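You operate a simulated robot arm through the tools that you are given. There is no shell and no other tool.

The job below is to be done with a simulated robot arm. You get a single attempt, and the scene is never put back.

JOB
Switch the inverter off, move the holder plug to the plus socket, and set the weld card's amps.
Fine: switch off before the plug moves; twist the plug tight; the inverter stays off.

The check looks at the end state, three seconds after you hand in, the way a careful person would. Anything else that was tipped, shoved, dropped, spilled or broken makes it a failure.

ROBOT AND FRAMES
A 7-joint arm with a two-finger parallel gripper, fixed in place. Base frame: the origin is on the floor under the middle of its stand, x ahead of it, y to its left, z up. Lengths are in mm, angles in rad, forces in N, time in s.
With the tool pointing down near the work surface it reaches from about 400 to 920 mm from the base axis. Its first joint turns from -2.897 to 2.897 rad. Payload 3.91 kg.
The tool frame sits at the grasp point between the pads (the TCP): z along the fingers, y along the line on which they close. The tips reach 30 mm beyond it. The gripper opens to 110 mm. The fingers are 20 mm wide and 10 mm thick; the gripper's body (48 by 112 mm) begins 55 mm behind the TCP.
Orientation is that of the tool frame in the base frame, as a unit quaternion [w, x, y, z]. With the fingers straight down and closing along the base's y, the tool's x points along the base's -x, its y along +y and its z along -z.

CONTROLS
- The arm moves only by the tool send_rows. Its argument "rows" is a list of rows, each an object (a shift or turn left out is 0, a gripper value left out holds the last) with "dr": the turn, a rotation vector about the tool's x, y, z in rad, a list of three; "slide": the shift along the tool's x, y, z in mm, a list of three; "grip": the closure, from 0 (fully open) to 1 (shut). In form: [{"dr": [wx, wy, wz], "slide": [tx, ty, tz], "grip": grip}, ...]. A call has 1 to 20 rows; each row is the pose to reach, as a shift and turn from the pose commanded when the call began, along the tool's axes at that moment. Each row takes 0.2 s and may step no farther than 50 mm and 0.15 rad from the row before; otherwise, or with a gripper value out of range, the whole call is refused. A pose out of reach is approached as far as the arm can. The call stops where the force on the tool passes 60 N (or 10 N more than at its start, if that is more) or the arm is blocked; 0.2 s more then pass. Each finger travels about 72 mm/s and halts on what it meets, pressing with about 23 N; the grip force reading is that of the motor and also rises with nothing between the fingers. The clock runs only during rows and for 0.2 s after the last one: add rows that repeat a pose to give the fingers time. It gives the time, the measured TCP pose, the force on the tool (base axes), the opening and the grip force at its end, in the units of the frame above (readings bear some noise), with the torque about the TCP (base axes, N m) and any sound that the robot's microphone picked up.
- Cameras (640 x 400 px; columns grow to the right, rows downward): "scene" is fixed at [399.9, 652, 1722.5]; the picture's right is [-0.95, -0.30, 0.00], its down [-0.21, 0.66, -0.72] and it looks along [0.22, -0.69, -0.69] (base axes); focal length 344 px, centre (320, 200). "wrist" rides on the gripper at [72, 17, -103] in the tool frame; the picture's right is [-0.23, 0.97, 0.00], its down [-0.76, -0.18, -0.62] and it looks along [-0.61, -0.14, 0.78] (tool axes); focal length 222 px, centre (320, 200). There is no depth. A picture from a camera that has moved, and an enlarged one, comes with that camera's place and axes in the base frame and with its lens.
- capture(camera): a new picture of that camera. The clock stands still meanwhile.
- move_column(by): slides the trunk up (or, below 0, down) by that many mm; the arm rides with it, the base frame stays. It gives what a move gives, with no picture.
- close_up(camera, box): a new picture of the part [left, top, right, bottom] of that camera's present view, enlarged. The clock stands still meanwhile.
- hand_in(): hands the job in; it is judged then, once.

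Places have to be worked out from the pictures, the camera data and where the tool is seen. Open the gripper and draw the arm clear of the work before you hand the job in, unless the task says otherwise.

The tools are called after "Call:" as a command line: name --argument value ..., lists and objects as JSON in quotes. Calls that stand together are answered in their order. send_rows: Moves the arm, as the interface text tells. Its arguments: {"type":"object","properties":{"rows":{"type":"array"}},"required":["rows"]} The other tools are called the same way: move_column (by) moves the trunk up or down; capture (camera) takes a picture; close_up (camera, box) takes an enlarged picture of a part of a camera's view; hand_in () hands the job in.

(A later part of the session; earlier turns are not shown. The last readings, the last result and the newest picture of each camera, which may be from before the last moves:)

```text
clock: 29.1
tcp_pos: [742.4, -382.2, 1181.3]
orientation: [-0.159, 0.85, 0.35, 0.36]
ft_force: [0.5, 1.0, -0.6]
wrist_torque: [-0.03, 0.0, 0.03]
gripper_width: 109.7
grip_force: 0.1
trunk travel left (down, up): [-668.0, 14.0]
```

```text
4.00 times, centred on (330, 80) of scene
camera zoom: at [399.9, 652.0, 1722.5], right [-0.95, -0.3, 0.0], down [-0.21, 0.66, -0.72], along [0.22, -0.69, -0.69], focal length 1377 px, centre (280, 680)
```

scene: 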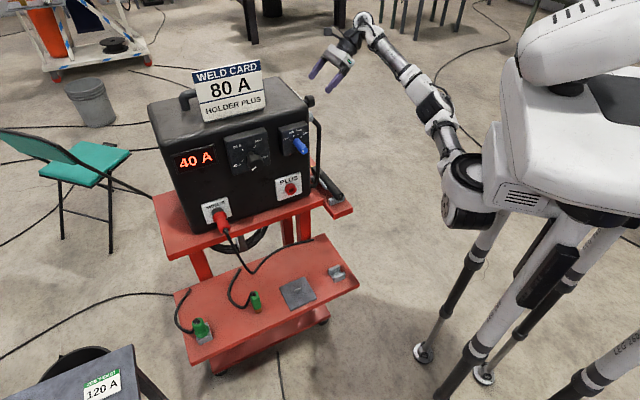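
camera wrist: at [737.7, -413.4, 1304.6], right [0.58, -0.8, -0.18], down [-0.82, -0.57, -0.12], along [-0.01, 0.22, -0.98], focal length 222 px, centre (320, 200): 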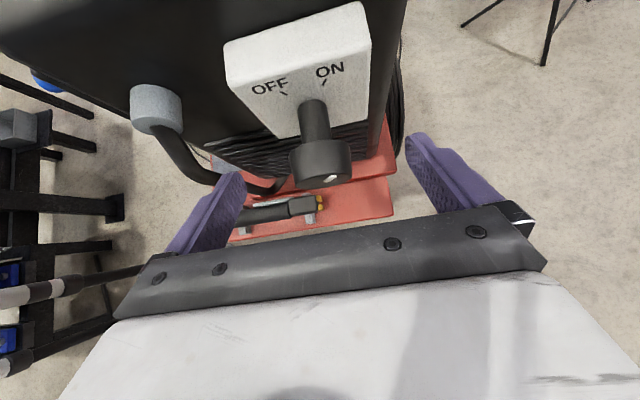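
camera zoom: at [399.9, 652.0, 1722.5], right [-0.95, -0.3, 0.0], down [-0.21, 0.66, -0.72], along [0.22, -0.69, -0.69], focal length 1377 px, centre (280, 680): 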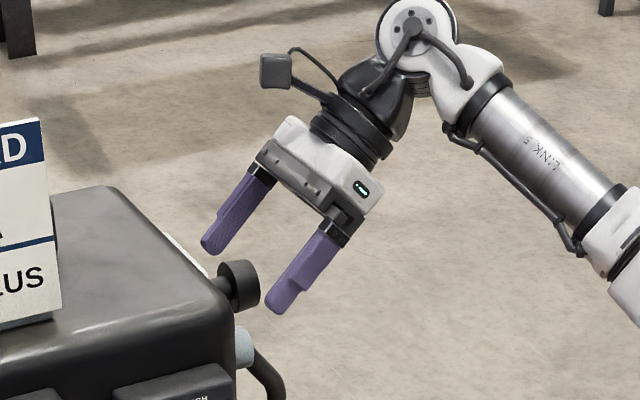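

The knob lies centred between the fingers and matches my estimate. I advance the last 31 mm and then close the gripper on it.

Call:
send_rows --rows '[{"slide": [0, 0, 10], "grip": 0}, {"slide": [-1, 1, 20], "grip": 0}, {"slide": [-1, 1, 31], "grip": 0}, {"slide": [-1, 1, 31], "grip": 0}]'

Call:
capture --camera "wrist"

Call:
close_up --camera "scene" --box '[260, 30, 400, 130]'

```text
clock: 30.1
tcp_pos: [758.7, -367.3, 1157.9]
orientation: [-0.159, 0.85, 0.35, 0.36]
ft_force: [0.6, -0.6, -0.3]
wrist_torque: [0.02, 0.03, 0.01]
gripper_width: 110.1
grip_force: 0.0
trunk travel left (down, up): [-668.0, 14.0]
```

```text
taken
camera wrist: at [753.7, -398.3, 1281.9], right [0.58, -0.8, -0.18], down [-0.82, -0.57, -0.12], along [-0.01, 0.22, -0.98], focal length 222 px, centre (320, 200)
```

wrist: 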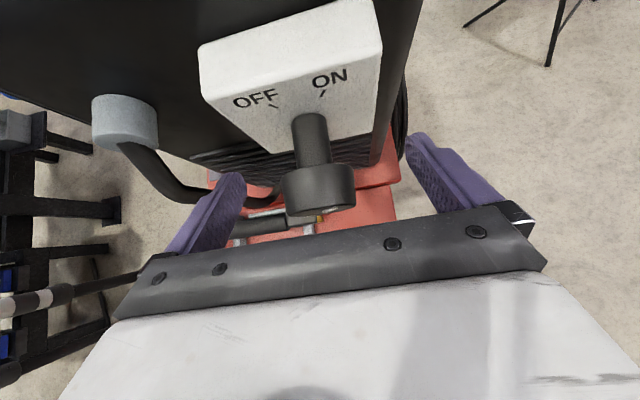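

```text
4.00 times, centred on (330, 80) of scene
camera zoom: at [399.9, 652.0, 1722.5], right [-0.95, -0.3, 0.0], down [-0.21, 0.66, -0.72], along [0.22, -0.69, -0.69], focal length 1377 px, centre (280, 680)
```

zoom: 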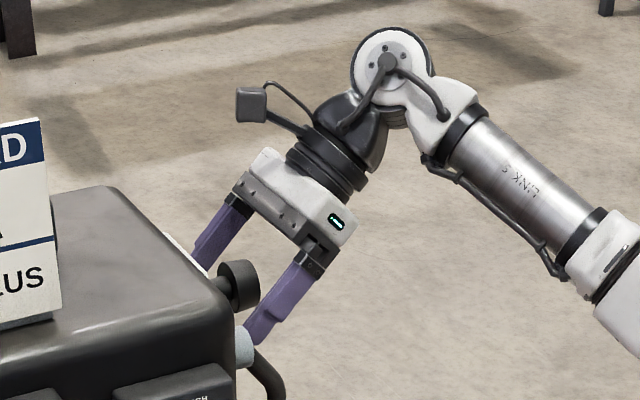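

The knob is right between the pads. I close the gripper on it and hold.

Call:
send_rows --rows '[{"grip": 0.4}, {"grip": 0.7}, {"grip": 1}, {"grip": 1}, {"grip": 1}]'

Call:
capture --camera "wrist"

```text
clock: 31.3
tcp_pos: [757.3, -367.8, 1158.7]
orientation: [-0.16, 0.85, 0.352, 0.358]
ft_force: [-11.2, 7.5, -7.6]
wrist_torque: [-0.17, 0.32, 0.44]
gripper_width: 41.6
grip_force: 45.7
trunk travel left (down, up): [-668.0, 14.0]
```

```text
taken
camera wrist: at [753.2, -397.5, 1282.0], right [0.58, -0.79, -0.18], down [-0.81, -0.57, -0.12], along [-0.01, 0.22, -0.98], focal length 222 px, centre (320, 200)
```

wrist: 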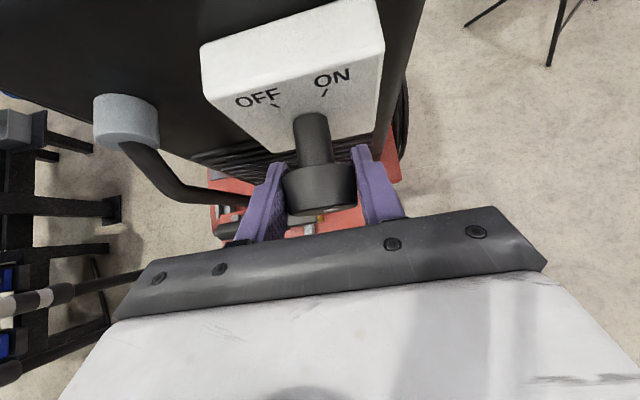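

The knob is gripped (41.6 mm wide). I now turn it about its axis by about 30° toward OFF (counter-clockwise seen from outside), with small compensation, and check forces.

Call:
send_rows --rows '[{"slide": [0, -0.7, 0], "dr": [-0.0897, 0, -0.0941], "grip": 1}, {"slide": [0, -1.2, 0], "dr": [-0.1794, 0, -0.1882], "grip": 1}, {"slide": [-0.1, -1.6, 0.1], "dr": [-0.2691, 0, -0.2824], "grip": 1}, {"slide": [-0.3, -2.0, 0.3], "dr": [-0.3588, 0, -0.3765], "grip": 1}]'

Call:
capture --camera "wrist"

Call:
close_up --camera "scene" --box '[140, 50, 400, 200]'

```text
clock: 32.3
tcp_pos: [756.0, -366.7, 1156.4]
orientation: [0.064, 0.784, 0.434, 0.438]
ft_force: [-11.0, 9.6, -11.7]
wrist_torque: [-0.04, 0.12, 0.16]
gripper_width: 41.0
grip_force: 45.7
trunk travel left (down, up): [-668.0, 14.0]
```

```text
taken
camera wrist: at [706.9, -351.5, 1274.2], right [0.55, -0.77, 0.32], down [-0.76, -0.63, -0.19], along [0.35, -0.14, -0.93], focal length 222 px, centre (320, 200)
```

wrist: 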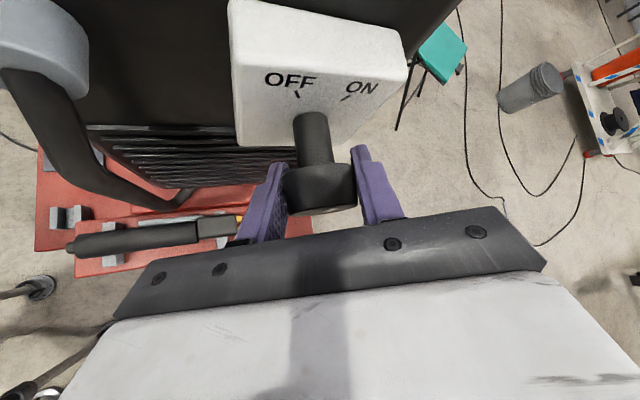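

```text
2.46 times, centred on (270, 125) of scene
camera zoom: at [399.9, 652.0, 1722.5], right [-0.95, -0.3, 0.0], down [-0.21, 0.66, -0.72], along [0.22, -0.69, -0.69], focal length 847 px, centre (443, 385)
```

zoom: 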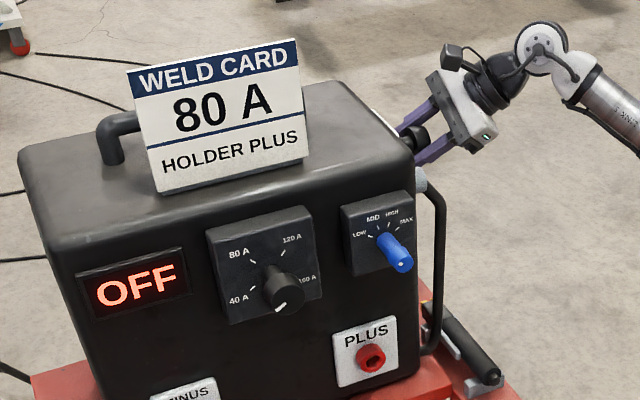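

The display now reads OFF at the half-way point. I continue the turn about another 32° so the knob settles fully at the OFF mark.

Call:
send_rows --rows '[{"slide": [0, -0.8, 0], "dr": [-0.0966, 0, -0.1012], "grip": 1}, {"slide": [-0.1, -1.4, 0.1], "dr": [-0.1932, 0, -0.2024], "grip": 1}, {"slide": [-0.2, -2.0, 0.2], "dr": [-0.29, 0, -0.3036], "grip": 1}, {"slide": [-0.3, -2.4, 0.3], "dr": [-0.375, 0, -0.393], "grip": 1}]'

Call:
capture --camera "wrist"

Call:
close_up --camera "scene" --box '[140, 50, 400, 200]'

```text
clock: 33.3
tcp_pos: [755.3, -365.2, 1156.4]
orientation: [0.293, 0.66, 0.488, 0.49]
ft_force: [-7.5, 8.1, -9.7]
wrist_torque: [1.03, 0.76, 0.44]
gripper_width: 41.7
grip_force: 44.7
trunk travel left (down, up): [-668.0, 14.0]
```

```text
taken
camera wrist: at [667.3, -313.0, 1233.4], right [0.34, -0.56, 0.76], down [-0.68, -0.7, -0.21], along [0.65, -0.44, -0.61], focal length 222 px, centre (320, 200)
```

wrist: 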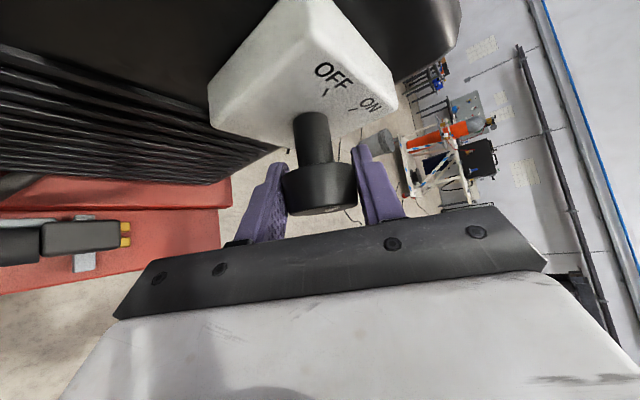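

```text
2.46 times, centred on (270, 125) of scene
camera zoom: at [399.9, 652.0, 1722.5], right [-0.95, -0.3, 0.0], down [-0.21, 0.66, -0.72], along [0.22, -0.69, -0.69], focal length 847 px, centre (443, 385)
```

zoom: 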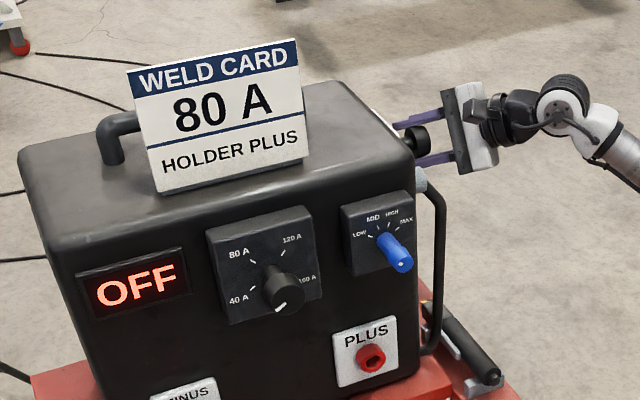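

The torque about the knob's axis rose to about 1.3 N m, so it is against the OFF stop and the display reads OFF. I open the gripper and back straight out along the tool axis.

Call:
send_rows --rows '[{"grip": 0.5}, {"grip": 0.2}, {"grip": 0.1}, {"grip": 0.1}, {"slide": [0, 0, -25], "grip": 0.1}, {"slide": [0, 0, -50], "grip": 0.1}, {"slide": [0, 0, -75], "grip": 0.1}, {"slide": [0, 0, -100], "grip": 0.1}, {"slide": [0, 0, -100], "grip": 0.1}]'

Call:
capture --camera "wrist"

Call:
capture --camera "scene"

```text
clock: 35.3
tcp_pos: [661.0, -374.9, 1190.9]
orientation: [0.292, 0.66, 0.489, 0.49]
ft_force: [-0.3, 0.8, -0.9]
wrist_torque: [-0.01, -0.03, 0.03]
gripper_width: 99.2
grip_force: 0.0
trunk travel left (down, up): [-668.0, 14.0]
```

```text
taken
camera wrist: at [573.0, -322.1, 1268.0], right [0.34, -0.56, 0.76], down [-0.68, -0.7, -0.21], along [0.65, -0.44, -0.61], focal length 222 px, centre (320, 200)
```

wrist: 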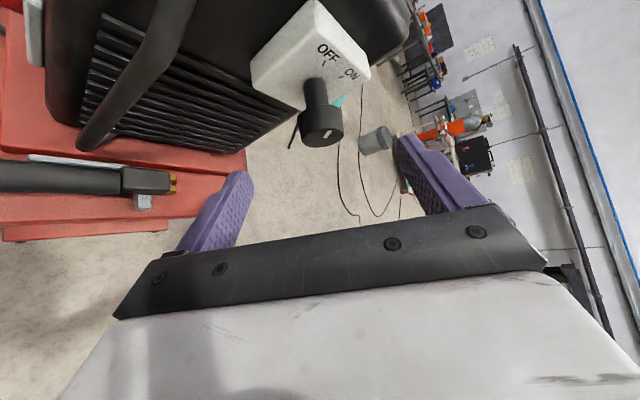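

```text
taken
```

scene: 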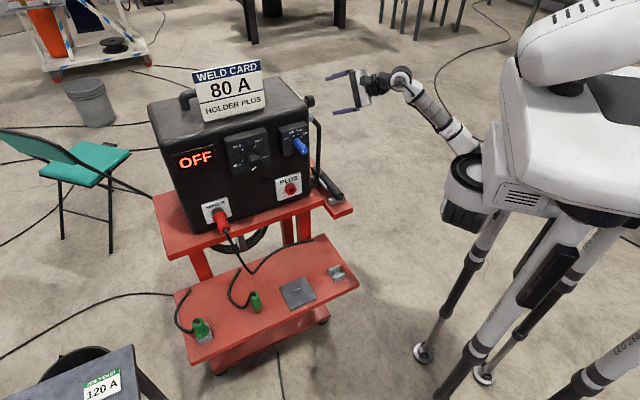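

The knob is released and the display stays at OFF. I verify the pointer on the knob.

Call:
close_up --camera "wrist" --box '[240, 0, 400, 160]'

```text
2.50 times, centred on (320, 80) of wrist
camera zoom: at [573.0, -322.1, 1268.0], right [0.34, -0.56, 0.76], down [-0.68, -0.7, -0.21], along [0.65, -0.44, -0.61], focal length 555 px, centre (320, 500)
```

zoom: 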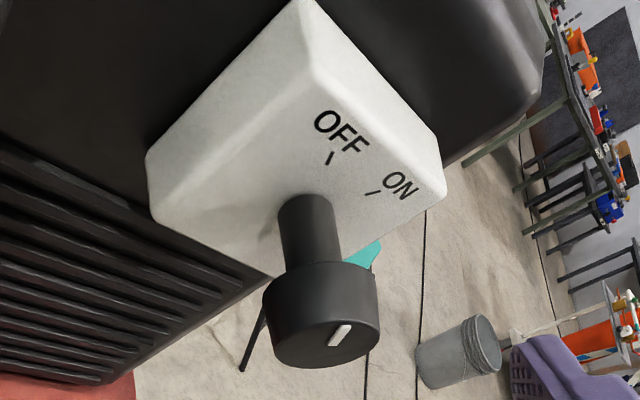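

The pointer lies along the OFF direction, so the inverter is off. Next I swing the arm clear of the cart and re-orient the tool so that it slopes into the front panel with the camera looking straight at it.

Call:
send_rows --rows '[{"slide": [21.6, -10.8, -11.2], "dr": [0.067, -0.036, -0.113], "grip": 0}, {"slide": [43.3, -21.6, -22.4], "dr": [0.134, -0.072, -0.227]}, {"slide": [64.9, -32.3, -33.6], "dr": [0.202, -0.109, -0.34]}, {"slide": [86.6, -43.1, -44.8], "dr": [0.269, -0.145, -0.454]}, {"slide": [108.2, -53.9, -56], "dr": [0.336, -0.181, -0.567]}, {"slide": [129.9, -64.7, -67.2], "dr": [0.403, -0.217, -0.68]}, {"slide": [151.5, -75.4, -78.3], "dr": [0.471, -0.254, -0.794]}, {"slide": [173.1, -86.2, -89.5], "dr": [0.538, -0.29, -0.907]}, {"slide": [194.8, -97, -100.7], "dr": [0.605, -0.326, -1.021]}, {"slide": [216.4, -107.8, -111.9], "dr": [0.672, -0.362, -1.134]}, {"slide": [238.1, -118.5, -123.1], "dr": [0.74, -0.399, -1.248]}, {"slide": [259.7, -129.3, -134.3], "dr": [0.807, -0.435, -1.361]}, {"slide": [259.7, -129.3, -134.3], "dr": [0.807, -0.435, -1.361]}]'

Call:
capture --camera "scene"

Call:
capture --camera "wrist"

```text
clock: 38.1
tcp_pos: [507.8, -105.5, 1219.0]
orientation: [0.337, 0.37, 0.86, -0.103]
ft_force: [1.3, 0.5, 0.1]
wrist_torque: [0.03, 0.01, -0.01]
gripper_width: 110.0
grip_force: 0.1
out of reach, approached as far as the arm can: row 12, 13
trunk travel left (down, up): [-668.0, 14.0]
```

```text
taken
```

scene: 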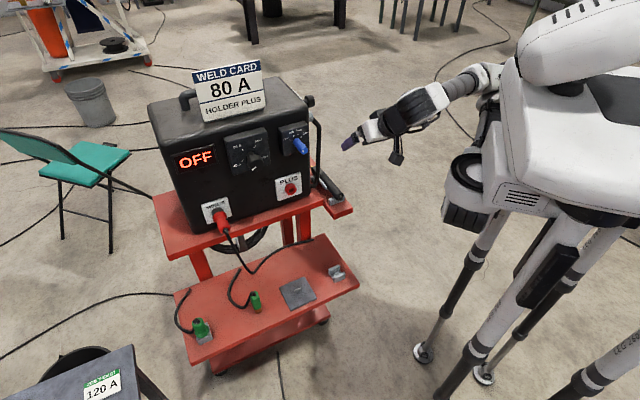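

```text
taken
camera wrist: at [430.3, -8.6, 1249.7], right [0.8, 0.56, 0.22], down [-0.06, -0.29, 0.95], along [0.6, -0.78, -0.2], focal length 222 px, centre (320, 200)
```

wrist: 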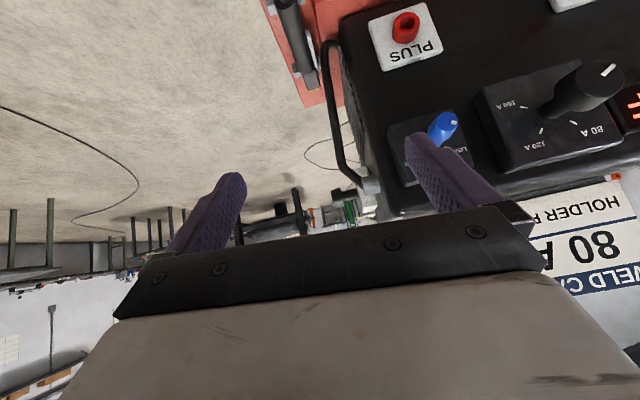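

The wrist view now faces the front panel (upside down), showing PLUS, the blue knob and the amps knob. I slide along in front of the panel, keeping about 180–200 mm from it, to get MINUS and the red plug in view.

Call:
send_rows --rows '[{"slide": [12, 26.6, 10.6]}, {"slide": [24, 53.3, 21.3]}, {"slide": [36, 80, 32]}, {"slide": [48, 106.6, 42.6]}, {"slide": [60, 133, 53]}, {"slide": [72, 160, 64]}, {"slide": [84, 186.5, 74.5]}, {"slide": [95, 213, 85]}, {"slide": [107, 240, 96]}, {"slide": [119, 266.5, 106.5]}, {"slide": [119, 266.5, 106.5]}]'

Call:
capture --camera "wrist"

Call:
capture --camera "scene"

```text
clock: 38.7
tcp_pos: [538.3, -75.2, 1187.2]
orientation: [0.324, 0.386, 0.86, -0.079]
ft_force: [0.9, -0.3, -0.3]
wrist_torque: [-0.01, -0.01, 0.01]
gripper_width: 110.2
grip_force: 0.2
trunk travel left (down, up): [-668.0, 14.0]
stopped in row 3: the arm was blocked; the commanded pose is now the measured one
```

```text
taken
camera wrist: at [463.1, 22.3, 1224.3], right [0.81, 0.53, 0.25], down [-0.06, -0.35, 0.94], along [0.59, -0.77, -0.25], focal length 222 px, centre (320, 200)
```

wrist: 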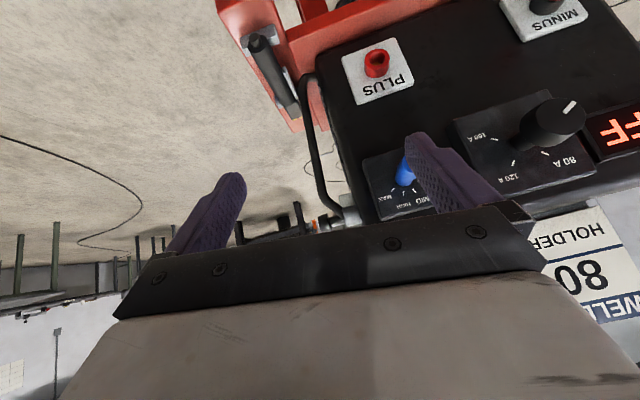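

```text
taken
```

scene: 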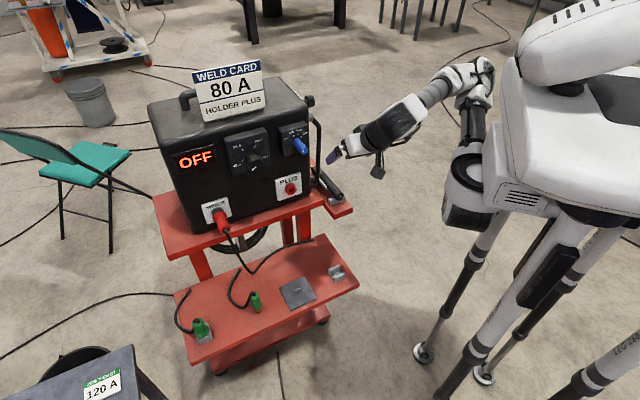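

The arm reported being blocked partway with no contact force, probably a joint limit or a fast joint. I try again with smaller steps in the same direction.

Call:
send_rows --rows '[{"slide": [4, 9, 3.5]}, {"slide": [8, 18, 7]}, {"slide": [12, 27, 10.6]}, {"slide": [16, 36, 14]}, {"slide": [20, 45, 18]}, {"slide": [24, 53, 21]}, {"slide": [28, 62, 25]}, {"slide": [32, 71, 28]}]'

Call:
capture --camera "scene"

```text
clock: 40.5
tcp_pos: [588.4, -15.0, 1150.7]
orientation: [0.319, 0.386, 0.863, -0.067]
ft_force: [-0.3, -0.4, -0.2]
wrist_torque: [0.04, -0.01, -0.02]
gripper_width: 109.6
grip_force: 0.2
trunk travel left (down, up): [-668.0, 14.0]
```

```text
taken
```

scene: 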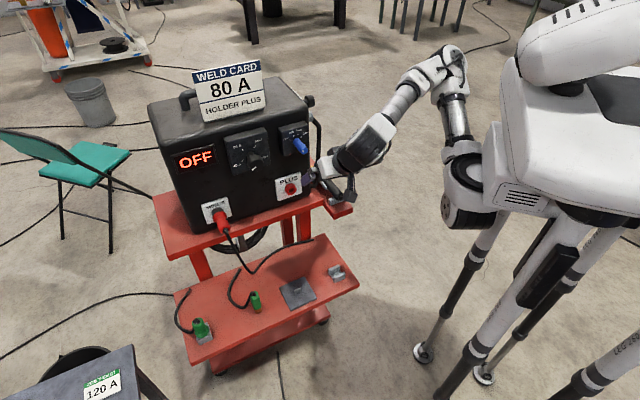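

Small steps work. I continue toward [690, 105, 1050] while trimming the orientation so the closing direction is horizontal and parallel to the panel.

Call:
send_rows --rows '[{"slide": [8.4, 14.2, 8.6], "dr": [0.009, -0.013, -0.009]}, {"slide": [16.8, 28.5, 17.3], "dr": [0.018, -0.026, -0.019]}, {"slide": [25.2, 42.7, 25.9], "dr": [0.027, -0.039, -0.028]}, {"slide": [33.6, 57, 34.5], "dr": [0.036, -0.052, -0.038]}, {"slide": [42, 71.2, 43.2], "dr": [0.046, -0.066, -0.047]}, {"slide": [50.5, 85.4, 51.8], "dr": [0.055, -0.079, -0.056]}, {"slide": [58.9, 99.7, 60.4], "dr": [0.064, -0.092, -0.066]}, {"slide": [67.3, 113.9, 69], "dr": [0.073, -0.105, -0.075]}, {"slide": [75.7, 128.2, 77.7], "dr": [0.082, -0.118, -0.085]}, {"slide": [84.1, 142.4, 86.3], "dr": [0.091, -0.131, -0.094]}, {"slide": [84.1, 142.4, 86.3], "dr": [0.091, -0.131, -0.094]}]'

Call:
capture --camera "wrist"

Call:
capture --camera "scene"

```text
clock: 42.9
tcp_pos: [690.9, 98.8, 1050.7]
orientation: [0.358, 0.353, 0.85, -0.158]
ft_force: [0.1, -0.2, -0.8]
wrist_torque: [-0.02, 0.01, 0.0]
gripper_width: 110.1
grip_force: 0.2
trunk travel left (down, up): [-668.0, 14.0]
```

```text
taken
camera wrist: at [615.3, 201.4, 1070.1], right [0.81, 0.57, 0.15], down [-0.06, -0.17, 0.98], along [0.59, -0.8, -0.1], focal length 222 px, centre (320, 200)
```

wrist: 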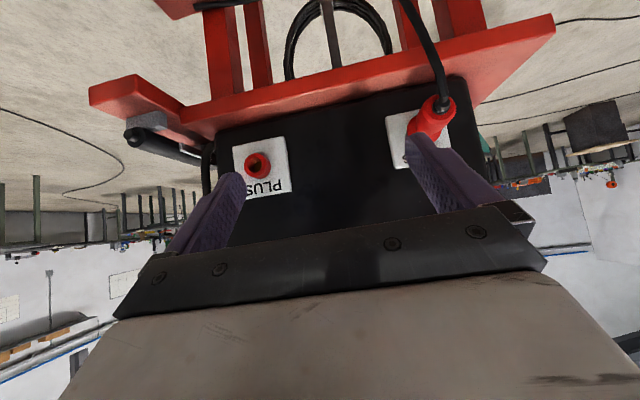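

```text
taken
```

scene: 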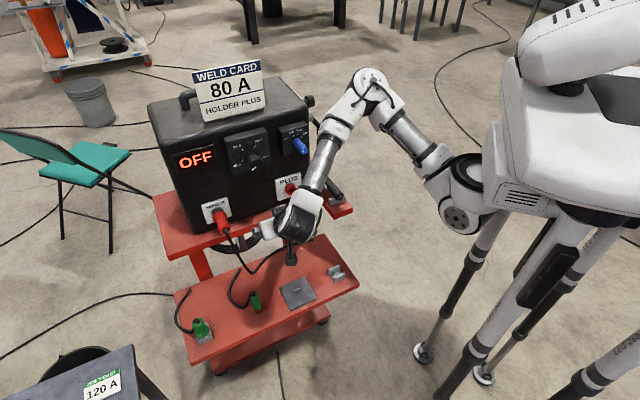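

Now the wrist camera faces the panel (upside down) with both sockets in view. I zoom in on the red plug, the PLUS socket and get the geometry.

Call:
close_up --camera "wrist" --box '[370, 60, 490, 200]'

Call:
close_up --camera "wrist" --box '[210, 110, 320, 220]'

Call:
close_up --camera "scene" --box '[190, 190, 260, 260]'

```text
2.86 times, centred on (430, 130) of wrist
camera zoom: at [615.3, 201.4, 1070.1], right [0.81, 0.57, 0.15], down [-0.06, -0.17, 0.98], along [0.59, -0.8, -0.1], focal length 635 px, centre (6, 400)
```

zoom: 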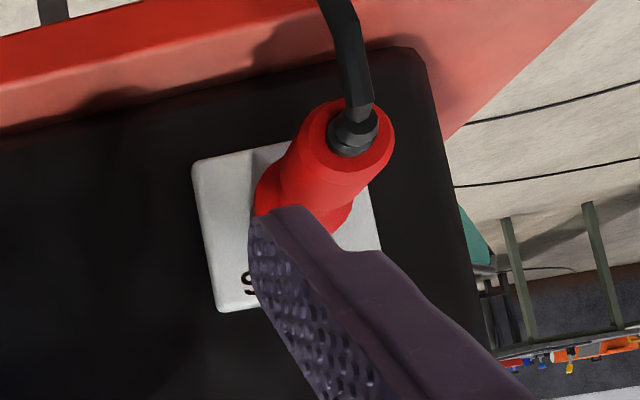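

```text
3.64 times, centred on (265, 165) of wrist
camera zoom: at [615.3, 201.4, 1070.1], right [0.81, 0.57, 0.15], down [-0.06, -0.17, 0.98], along [0.59, -0.8, -0.1], focal length 808 px, centre (520, 327)
```

zoom: 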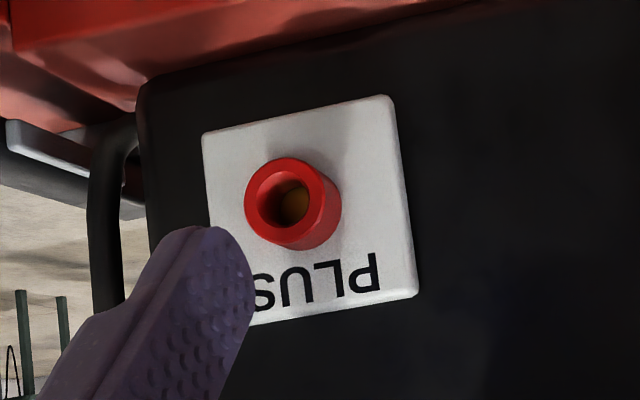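

```text
5.71 times, centred on (225, 225) of scene
camera zoom: at [399.9, 652.0, 1722.5], right [-0.95, -0.3, 0.0], down [-0.21, 0.66, -0.72], along [0.22, -0.69, -0.69], focal length 1967 px, centre (863, 57)
```

zoom: 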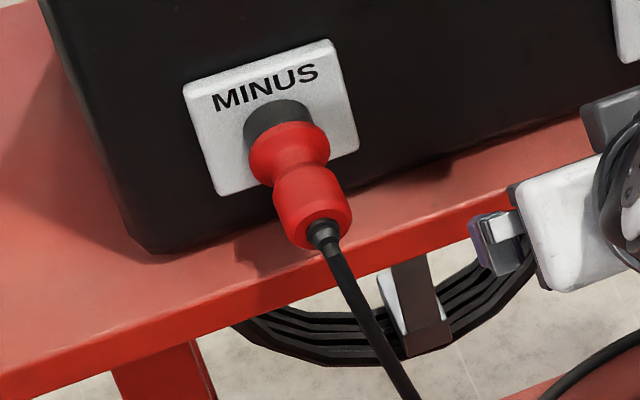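

I triangulate: PLUS socket ring front at about [741, -119, 969]; red plug axis at the same height, its rear end near [865, 102, 969], about 69 mm proud of the socket, axis along the panel normal [-0.707, 0.707, 0]. I go to a pre-grasp near the plug with the hand leaned 60° toward the robot, leaving room for an anticlockwise untwist.

Call:
send_rows --rows '[{"slide": [-1.6, 7.1, 8.6], "dr": [-0.075, 0.002, 0.075], "grip": 0.3}, {"slide": [-3.1, 14.2, 17.2], "dr": [-0.15, 0.004, 0.151], "grip": 0.3}, {"slide": [-4.7, 21.2, 25.9], "dr": [-0.225, 0.006, 0.226], "grip": 0.3}, {"slide": [-6.2, 28.3, 34.5], "dr": [-0.3, 0.008, 0.301], "grip": 0.3}, {"slide": [-7.8, 35.4, 43.1], "dr": [-0.375, 0.01, 0.377], "grip": 0.3}, {"slide": [-9.4, 42.5, 51.7], "dr": [-0.45, 0.013, 0.452], "grip": 0.3}, {"slide": [-10.9, 49.6, 60.3], "dr": [-0.525, 0.015, 0.527], "grip": 0.3}, {"slide": [-12.5, 56.6, 69], "dr": [-0.6, 0.017, 0.602], "grip": 0.3}, {"slide": [-14, 63.7, 77.6], "dr": [-0.675, 0.019, 0.678], "grip": 0.3}, {"slide": [-15.6, 70.8, 86.2], "dr": [-0.75, 0.021, 0.753], "grip": 0.3}, {"slide": [-15.6, 70.8, 86.2], "dr": [-0.75, 0.021, 0.753], "grip": 0.3}]'

Call:
capture --camera "wrist"

Call:
capture --camera "scene"

```text
clock: 45.3
tcp_pos: [793.1, 96.8, 1001.7]
orientation: [0.484, 0.483, 0.665, 0.301]
ft_force: [0.1, 0.7, -1.0]
wrist_torque: [-0.04, -0.02, -0.02]
gripper_width: 77.0
grip_force: 0.0
trunk travel left (down, up): [-668.0, 14.0]
```

```text
taken
camera wrist: at [697.2, 178.1, 1027.1], right [0.36, 0.13, 0.92], down [-0.59, -0.73, 0.34], along [0.72, -0.67, -0.18], focal length 222 px, centre (320, 200)
```

wrist: 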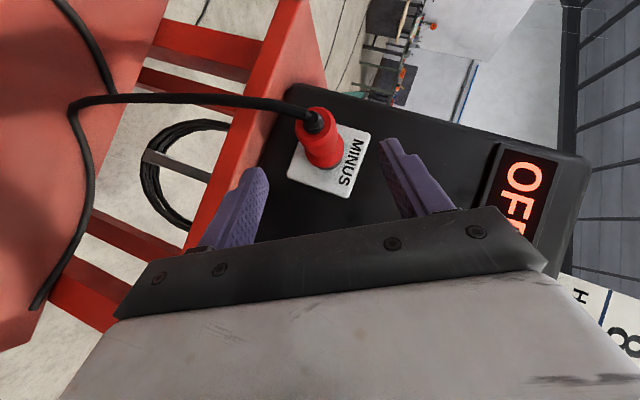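

```text
taken
```

scene: 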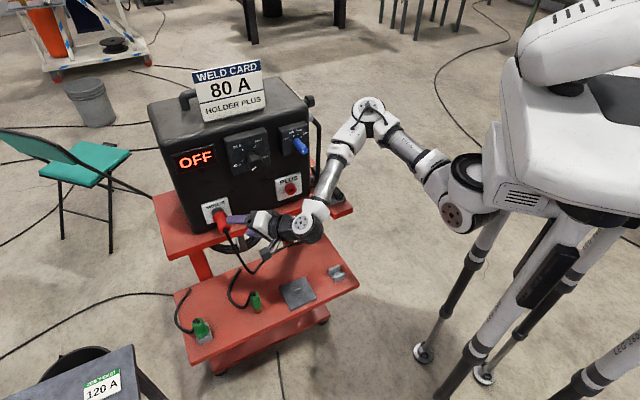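

The posture worked: the plug is between the fingers in the view. I zoom to refine its position and shape.

Call:
close_up --camera "wrist" --box '[260, 80, 400, 220]'

Call:
close_up --camera "scene" --box '[190, 190, 270, 260]'

```text
2.86 times, centred on (330, 150) of wrist
camera zoom: at [697.2, 178.1, 1027.1], right [0.36, 0.13, 0.92], down [-0.59, -0.73, 0.34], along [0.72, -0.67, -0.18], focal length 635 px, centre (291, 343)
```

zoom: 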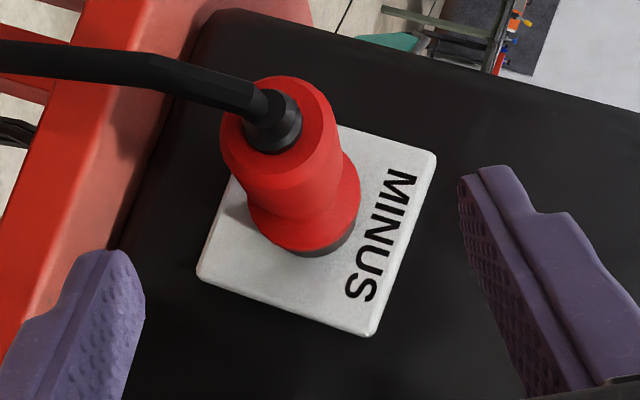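

```text
5.71 times, centred on (230, 225) of scene
camera zoom: at [399.9, 652.0, 1722.5], right [-0.95, -0.3, 0.0], down [-0.21, 0.66, -0.72], along [0.22, -0.69, -0.69], focal length 1967 px, centre (834, 57)
```

zoom: 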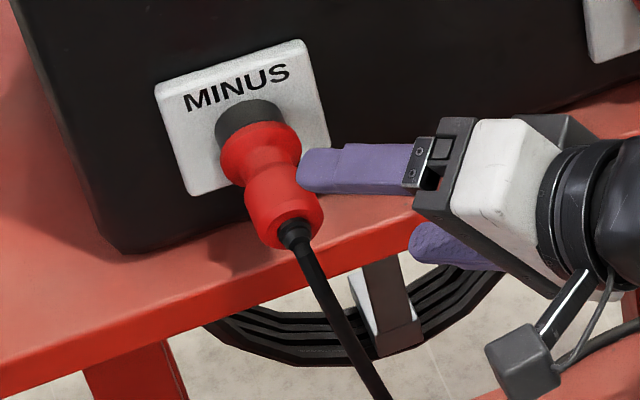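

The plug axis estimate holds (rear end about [864, 100, 969]). I advance along the tool axis in two steps, checking in between.

Call:
send_rows --rows '[{"slide": [-0.2, -0.4, 15], "grip": 0.3}, {"slide": [-0.4, -0.8, 30], "grip": 0.3}, {"slide": [-0.6, -1.2, 45], "grip": 0.3}, {"slide": [-0.7, -1.4, 60], "grip": 0.3}, {"slide": [-0.7, -1.4, 60], "grip": 0.3}]'

Call:
capture --camera "wrist"

Call:
close_up --camera "scene" --box '[190, 190, 270, 260]'

```text
clock: 46.5
tcp_pos: [846.3, 93.0, 979.0]
orientation: [0.484, 0.483, 0.666, 0.299]
ft_force: [-0.4, 0.5, 0.8]
wrist_torque: [-0.02, 0.05, 0.02]
gripper_width: 77.0
grip_force: 0.0
trunk travel left (down, up): [-668.0, 14.0]
```

```text
taken
camera wrist: at [751.9, 173.3, 1004.1], right [0.36, 0.13, 0.92], down [-0.59, -0.73, 0.34], along [0.72, -0.67, -0.18], focal length 222 px, centre (320, 200)
```

wrist: 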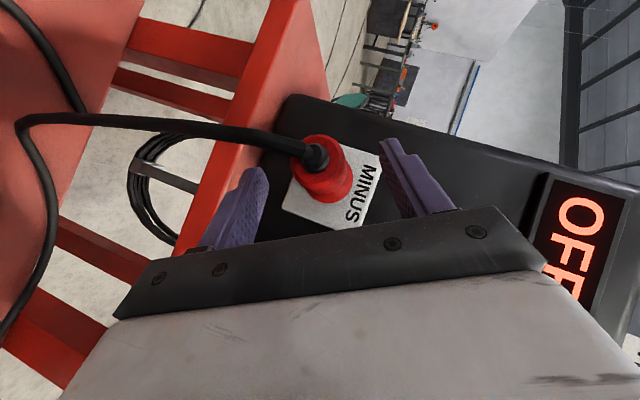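

```text
5.71 times, centred on (230, 225) of scene
camera zoom: at [399.9, 652.0, 1722.5], right [-0.95, -0.3, 0.0], down [-0.21, 0.66, -0.72], along [0.22, -0.69, -0.69], focal length 1967 px, centre (834, 57)
```

zoom: 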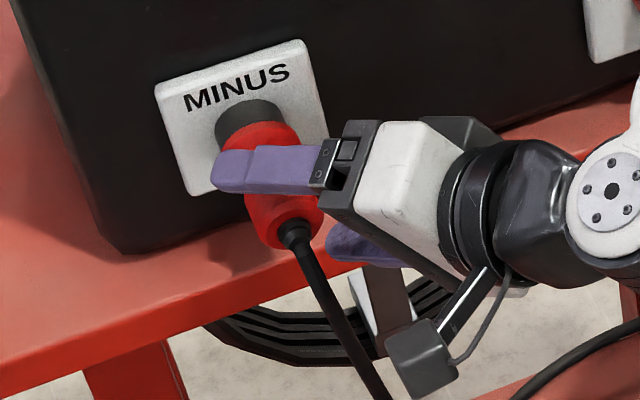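

The plug sits midway between the fingers. I advance the last 31 mm to bring the plug's grip section between the pads.

Call:
send_rows --rows '[{"slide": [-0.6, 0.2, 10], "grip": 0.3}, {"slide": [-1.2, 0.4, 20], "grip": 0.3}, {"slide": [-1.9, 0.6, 31], "grip": 0.3}, {"slide": [-1.9, 0.6, 31], "grip": 0.3}]'

Call:
capture --camera "wrist"

Call:
close_up --camera "scene" --box '[190, 190, 270, 260]'

```text
clock: 47.5
tcp_pos: [877.8, 88.3, 969.3]
orientation: [0.484, 0.483, 0.665, 0.299]
ft_force: [0.3, -0.3, 0.5]
wrist_torque: [0.02, 0.01, -0.01]
gripper_width: 77.1
grip_force: 0.1
trunk travel left (down, up): [-668.0, 14.0]
```

```text
taken
camera wrist: at [781.6, 169.1, 995.1], right [0.36, 0.13, 0.92], down [-0.59, -0.73, 0.34], along [0.72, -0.67, -0.18], focal length 222 px, centre (320, 200)
```

wrist: 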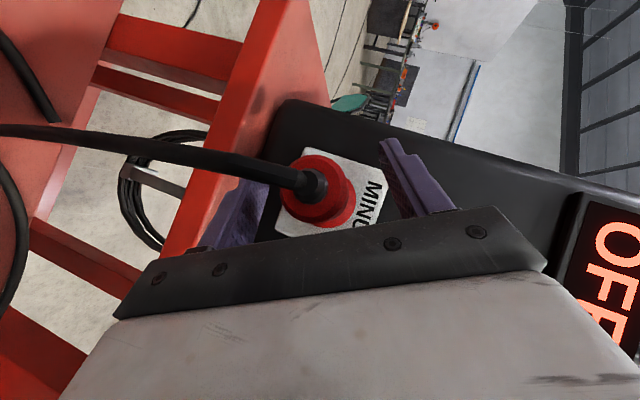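

```text
5.71 times, centred on (230, 225) of scene
camera zoom: at [399.9, 652.0, 1722.5], right [-0.95, -0.3, 0.0], down [-0.21, 0.66, -0.72], along [0.22, -0.69, -0.69], focal length 1967 px, centre (834, 57)
```

zoom: 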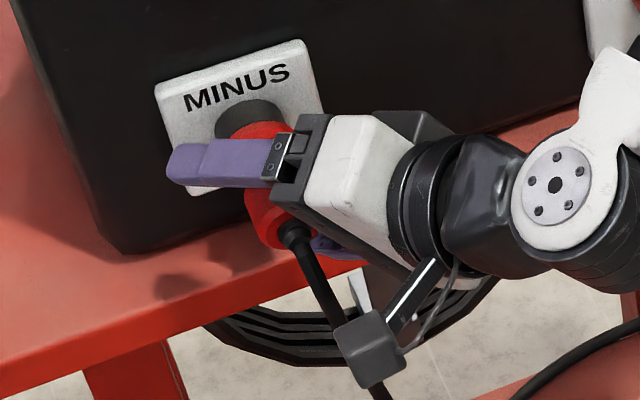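

The pads are centred on the plug's grip section with no contact force. I close the gripper on the plug.

Call:
send_rows --rows '[{"grip": 0.5}, {"grip": 0.7}, {"grip": 1}, {"grip": 1}, {"grip": 1}]'

Call:
capture --camera "wrist"

```text
clock: 48.7
tcp_pos: [877.2, 88.8, 968.2]
orientation: [0.483, 0.483, 0.666, 0.299]
ft_force: [-3.7, -1.3, -2.5]
wrist_torque: [0.19, 0.07, -0.14]
gripper_width: 31.5
grip_force: 23.5
trunk travel left (down, up): [-668.0, 14.0]
```

```text
taken
camera wrist: at [781.3, 169.0, 994.6], right [0.36, 0.13, 0.92], down [-0.59, -0.73, 0.34], along [0.72, -0.67, -0.18], focal length 222 px, centre (320, 200)
```

wrist: 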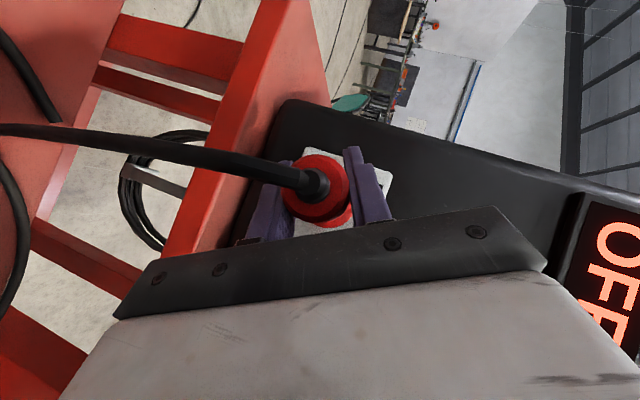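

The fingers stopped at 31.5 mm. I hold a bit longer to be sure the grip has settled.

Call:
send_rows --rows '[{"grip": 1}, {"grip": 1}]'

Call:
close_up --camera "wrist" --box '[240, 120, 400, 240]'

Call:
close_up --camera "scene" --box '[190, 190, 270, 260]'

```text
clock: 49.3
tcp_pos: [877.1, 88.4, 968.5]
orientation: [0.483, 0.483, 0.666, 0.299]
ft_force: [-5.4, -1.4, -4.5]
wrist_torque: [0.23, 0.08, -0.25]
gripper_width: 31.6
grip_force: 22.7
trunk travel left (down, up): [-668.0, 14.0]
```

```text
3.33 times, centred on (320, 180) of wrist
camera zoom: at [781.3, 169.0, 994.7], right [0.36, 0.13, 0.92], down [-0.59, -0.73, 0.34], along [0.72, -0.67, -0.18], focal length 740 px, centre (320, 267)
```

zoom: 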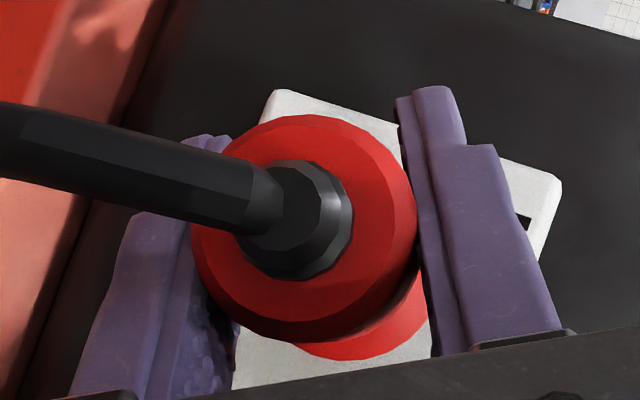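

```text
5.71 times, centred on (230, 225) of scene
camera zoom: at [399.9, 652.0, 1722.5], right [-0.95, -0.3, 0.0], down [-0.21, 0.66, -0.72], along [0.22, -0.69, -0.69], focal length 1967 px, centre (834, 57)
```

zoom: 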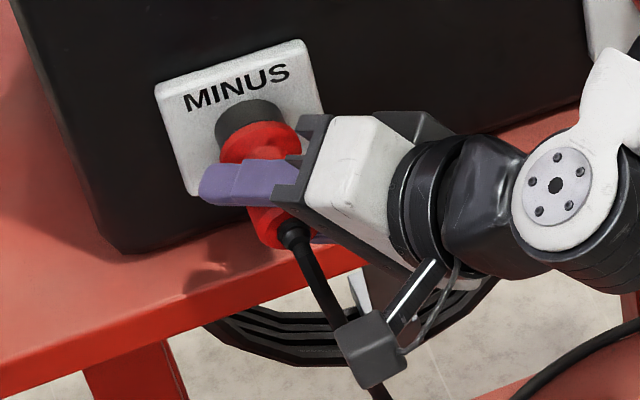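

The plug is held on its grip section. I now twist it anticlockwise about its axis in a first 30° step and watch torque and sound.

Call:
send_rows --rows '[{"dr": [0.0925, 0, -0.0926], "grip": 1}, {"dr": [0.185, 0, -0.1852], "grip": 1}, {"dr": [0.2775, 0, -0.2778], "grip": 1}, {"dr": [0.37, 0, -0.37], "grip": 1}]'

Call:
close_up --camera "wrist" --box '[240, 120, 400, 240]'

```text
clock: 50.3
tcp_pos: [876.6, 87.9, 969.2]
orientation: [0.433, 0.433, 0.786, 0.078]
ft_force: [-4.6, -3.2, -1.6]
wrist_torque: [0.08, 0.05, -0.35]
gripper_width: 31.2
grip_force: 23.0
trunk travel left (down, up): [-668.0, 14.0]
```

```text
3.33 times, centred on (320, 180) of wrist
camera zoom: at [791.0, 178.8, 996.4], right [0.65, 0.43, 0.62], down [-0.39, -0.52, 0.76], along [0.65, -0.74, -0.18], focal length 740 px, centre (320, 267)
```

zoom: 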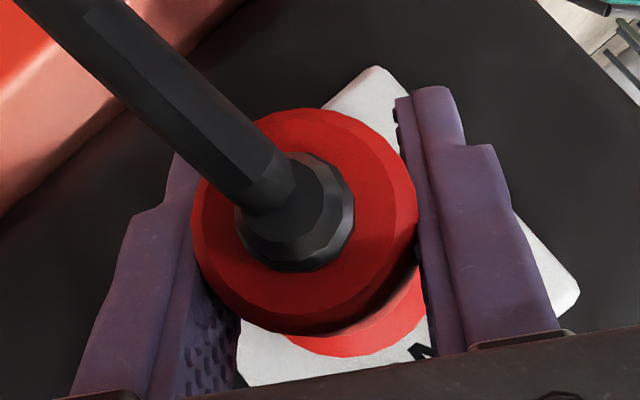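

The twist meets very little resistance and the plug appears to turn with the fingers. I continue another 30°.

Call:
send_rows --rows '[{"dr": [0.0925, 0, -0.0926], "grip": 1}, {"dr": [0.185, 0, -0.1852], "grip": 1}, {"dr": [0.2775, 0, -0.2778], "grip": 1}, {"dr": [0.37, 0, -0.37], "grip": 1}]'

Call:
close_up --camera "wrist" --box '[240, 120, 400, 240]'

Call:
close_up --camera "scene" --box '[180, 180, 280, 270]'

```text
clock: 51.3
tcp_pos: [878.4, 86.9, 969.1]
orientation: [0.353, 0.354, 0.853, -0.148]
ft_force: [-1.8, -5.3, 0.3]
wrist_torque: [0.02, 0.03, -0.27]
gripper_width: 31.0
grip_force: 22.9
trunk travel left (down, up): [-668.0, 14.0]
```

```text
3.33 times, centred on (320, 180) of wrist
camera zoom: at [800.1, 187.9, 990.7], right [0.8, 0.57, 0.16], down [-0.06, -0.19, 0.98], along [0.59, -0.8, -0.12], focal length 740 px, centre (320, 267)
```

zoom: 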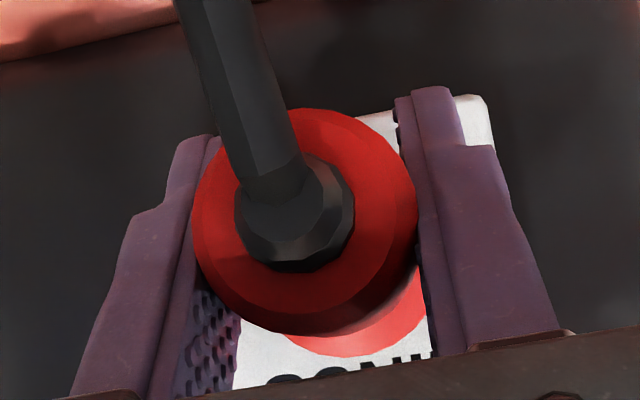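

```text
4.44 times, centred on (230, 225) of scene
camera zoom: at [399.9, 652.0, 1722.5], right [-0.95, -0.3, 0.0], down [-0.21, 0.66, -0.72], along [0.22, -0.69, -0.69], focal length 1530 px, centre (720, 89)
```

zoom: 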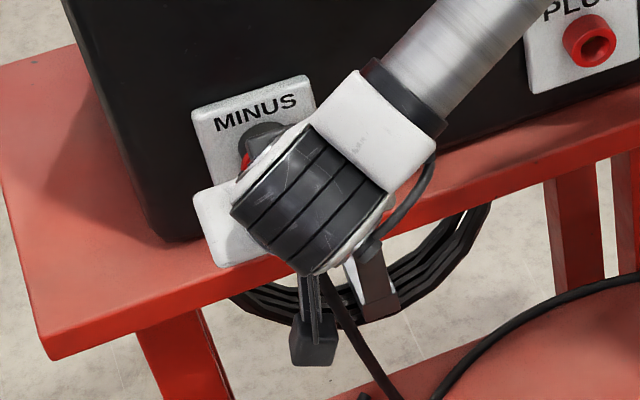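

The twist stays easy at 60°. I continue another 30° and look for a stop in the torque reading.

Call:
send_rows --rows '[{"dr": [0.0925, 0, -0.0926], "grip": 1}, {"dr": [0.185, 0, -0.1852], "grip": 1}, {"dr": [0.2775, 0, -0.2778], "grip": 1}, {"dr": [0.37, 0, -0.37], "grip": 1}]'

Call:
close_up --camera "wrist" --box '[240, 120, 400, 240]'

Call:
capture --camera "scene"

```text
clock: 52.3
tcp_pos: [876.4, 87.0, 969.1]
orientation: [0.248, 0.251, 0.862, -0.363]
ft_force: [-7.2, -8.2, -0.7]
wrist_torque: [0.01, 0.01, -0.54]
gripper_width: 31.2
grip_force: 22.7
trunk travel left (down, up): [-668.0, 14.0]
```

```text
3.33 times, centred on (320, 180) of wrist
camera zoom: at [805.7, 193.8, 979.2], right [0.77, 0.54, -0.35], down [0.31, 0.17, 0.94], along [0.56, -0.83, -0.04], focal length 740 px, centre (320, 267)
```

zoom: 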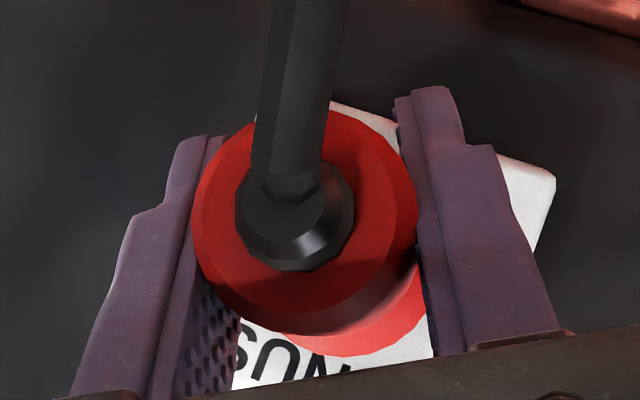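

```text
taken
```

scene: 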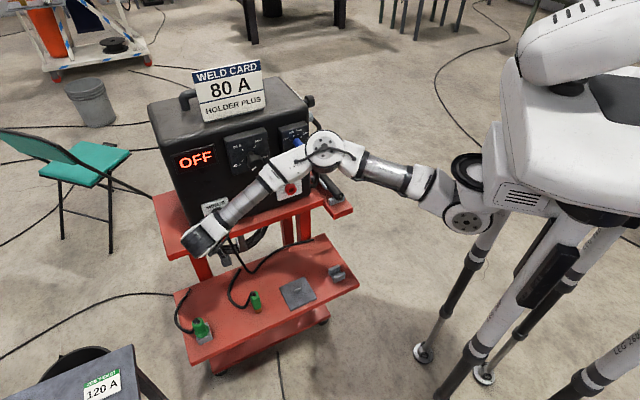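

The arm's elbow appears close to the blue knob in this view, so I check that before moving on.

Call:
close_up --camera "scene" --box '[180, 100, 360, 270]'

Call:
capture --camera "wrist"

```text
2.35 times, centred on (270, 185) of scene
camera zoom: at [399.9, 652.0, 1722.5], right [-0.95, -0.3, 0.0], down [-0.21, 0.66, -0.72], along [0.22, -0.69, -0.69], focal length 810 px, centre (438, 235)
```

zoom: 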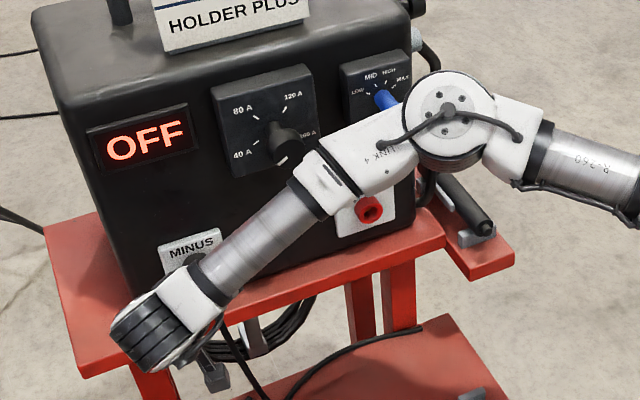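

```text
taken
camera wrist: at [805.7, 193.8, 979.2], right [0.77, 0.54, -0.35], down [0.31, 0.17, 0.94], along [0.56, -0.83, -0.04], focal length 222 px, centre (320, 200)
```

wrist: 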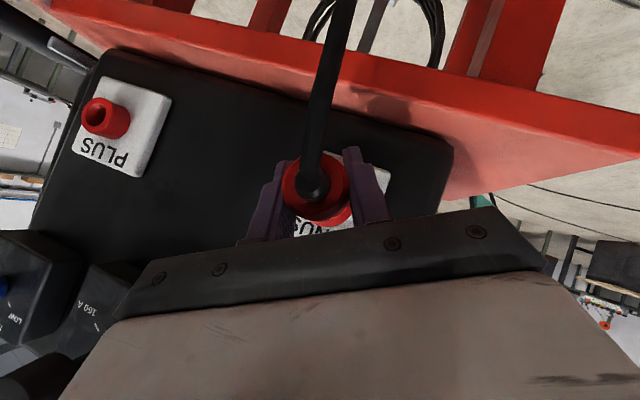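

The elbow is well in front of the panel (nearer the camera than the blue knob), so there's no contact. The plug has turned 90° anticlockwise freely; I now pull it gently straight out by a few mm and watch the force.

Call:
send_rows --rows '[{"slide": [1.4, 0, -1.4], "grip": 1}, {"slide": [2.8, 0, -2.8], "grip": 1}, {"slide": [4.2, 0, -4.2], "grip": 1}]'

```text
clock: 53.1
tcp_pos: [873.7, 91.8, 968.1]
orientation: [0.249, 0.251, 0.862, -0.362]
ft_force: [-3.5, -13.3, -0.9]
wrist_torque: [0.08, 0.02, -0.64]
gripper_width: 31.5
grip_force: 23.2
trunk travel left (down, up): [-668.0, 14.0]
```

It moved out about 5 mm with only ~7 N. I check in the picture whether the plug itself is coming out of the socket.

Call:
close_up --camera "wrist" --box '[240, 120, 400, 240]'

Call:
send_rows --rows '[{"slide": [3, 0, -3], "grip": 1}, {"slide": [6, 0, -6], "grip": 1}, {"slide": [9, 0, -9], "grip": 1}, {"slide": [12, 0, -12], "grip": 1}]'

Call:
capture --camera "wrist"

Call:
close_up --camera "scene" --box '[180, 180, 280, 270]'

```text
3.33 times, centred on (320, 180) of wrist
camera zoom: at [802.1, 197.7, 979.2], right [0.77, 0.54, -0.35], down [0.31, 0.17, 0.94], along [0.56, -0.83, -0.04], focal length 740 px, centre (320, 267)
```

zoom: 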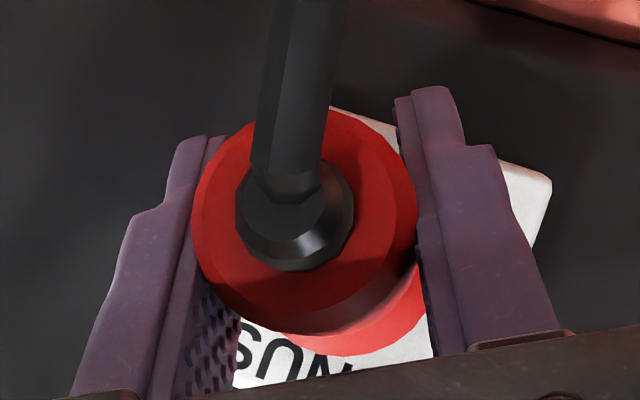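

```text
clock: 54.1
tcp_pos: [860.6, 105.0, 968.1]
orientation: [0.25, 0.25, 0.863, -0.362]
ft_force: [-0.3, -0.8, -0.5]
wrist_torque: [0.0, -0.04, 0.0]
gripper_width: 31.2
grip_force: 23.0
trunk travel left (down, up): [-668.0, 14.0]
```

```text
taken
camera wrist: at [790.0, 211.0, 979.4], right [0.77, 0.54, -0.35], down [0.31, 0.17, 0.94], along [0.56, -0.83, -0.04], focal length 222 px, centre (320, 200)
```

wrist: 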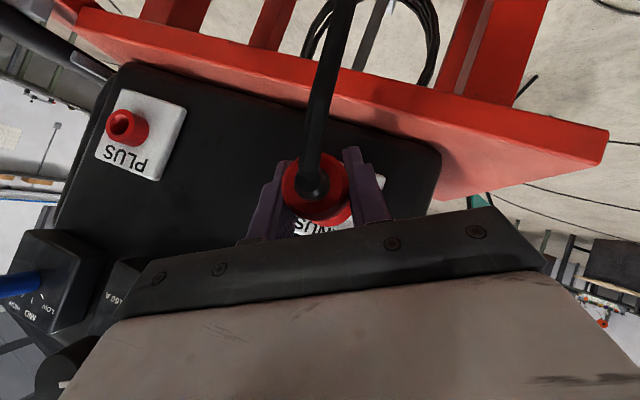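

```text
4.44 times, centred on (230, 225) of scene
camera zoom: at [399.9, 652.0, 1722.5], right [-0.95, -0.3, 0.0], down [-0.21, 0.66, -0.72], along [0.22, -0.69, -0.69], focal length 1530 px, centre (720, 89)
```

zoom: 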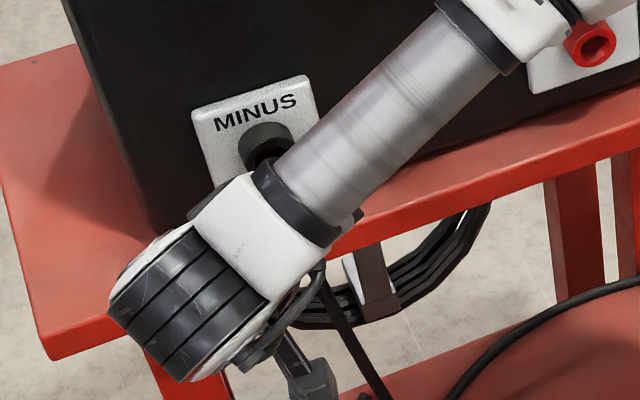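

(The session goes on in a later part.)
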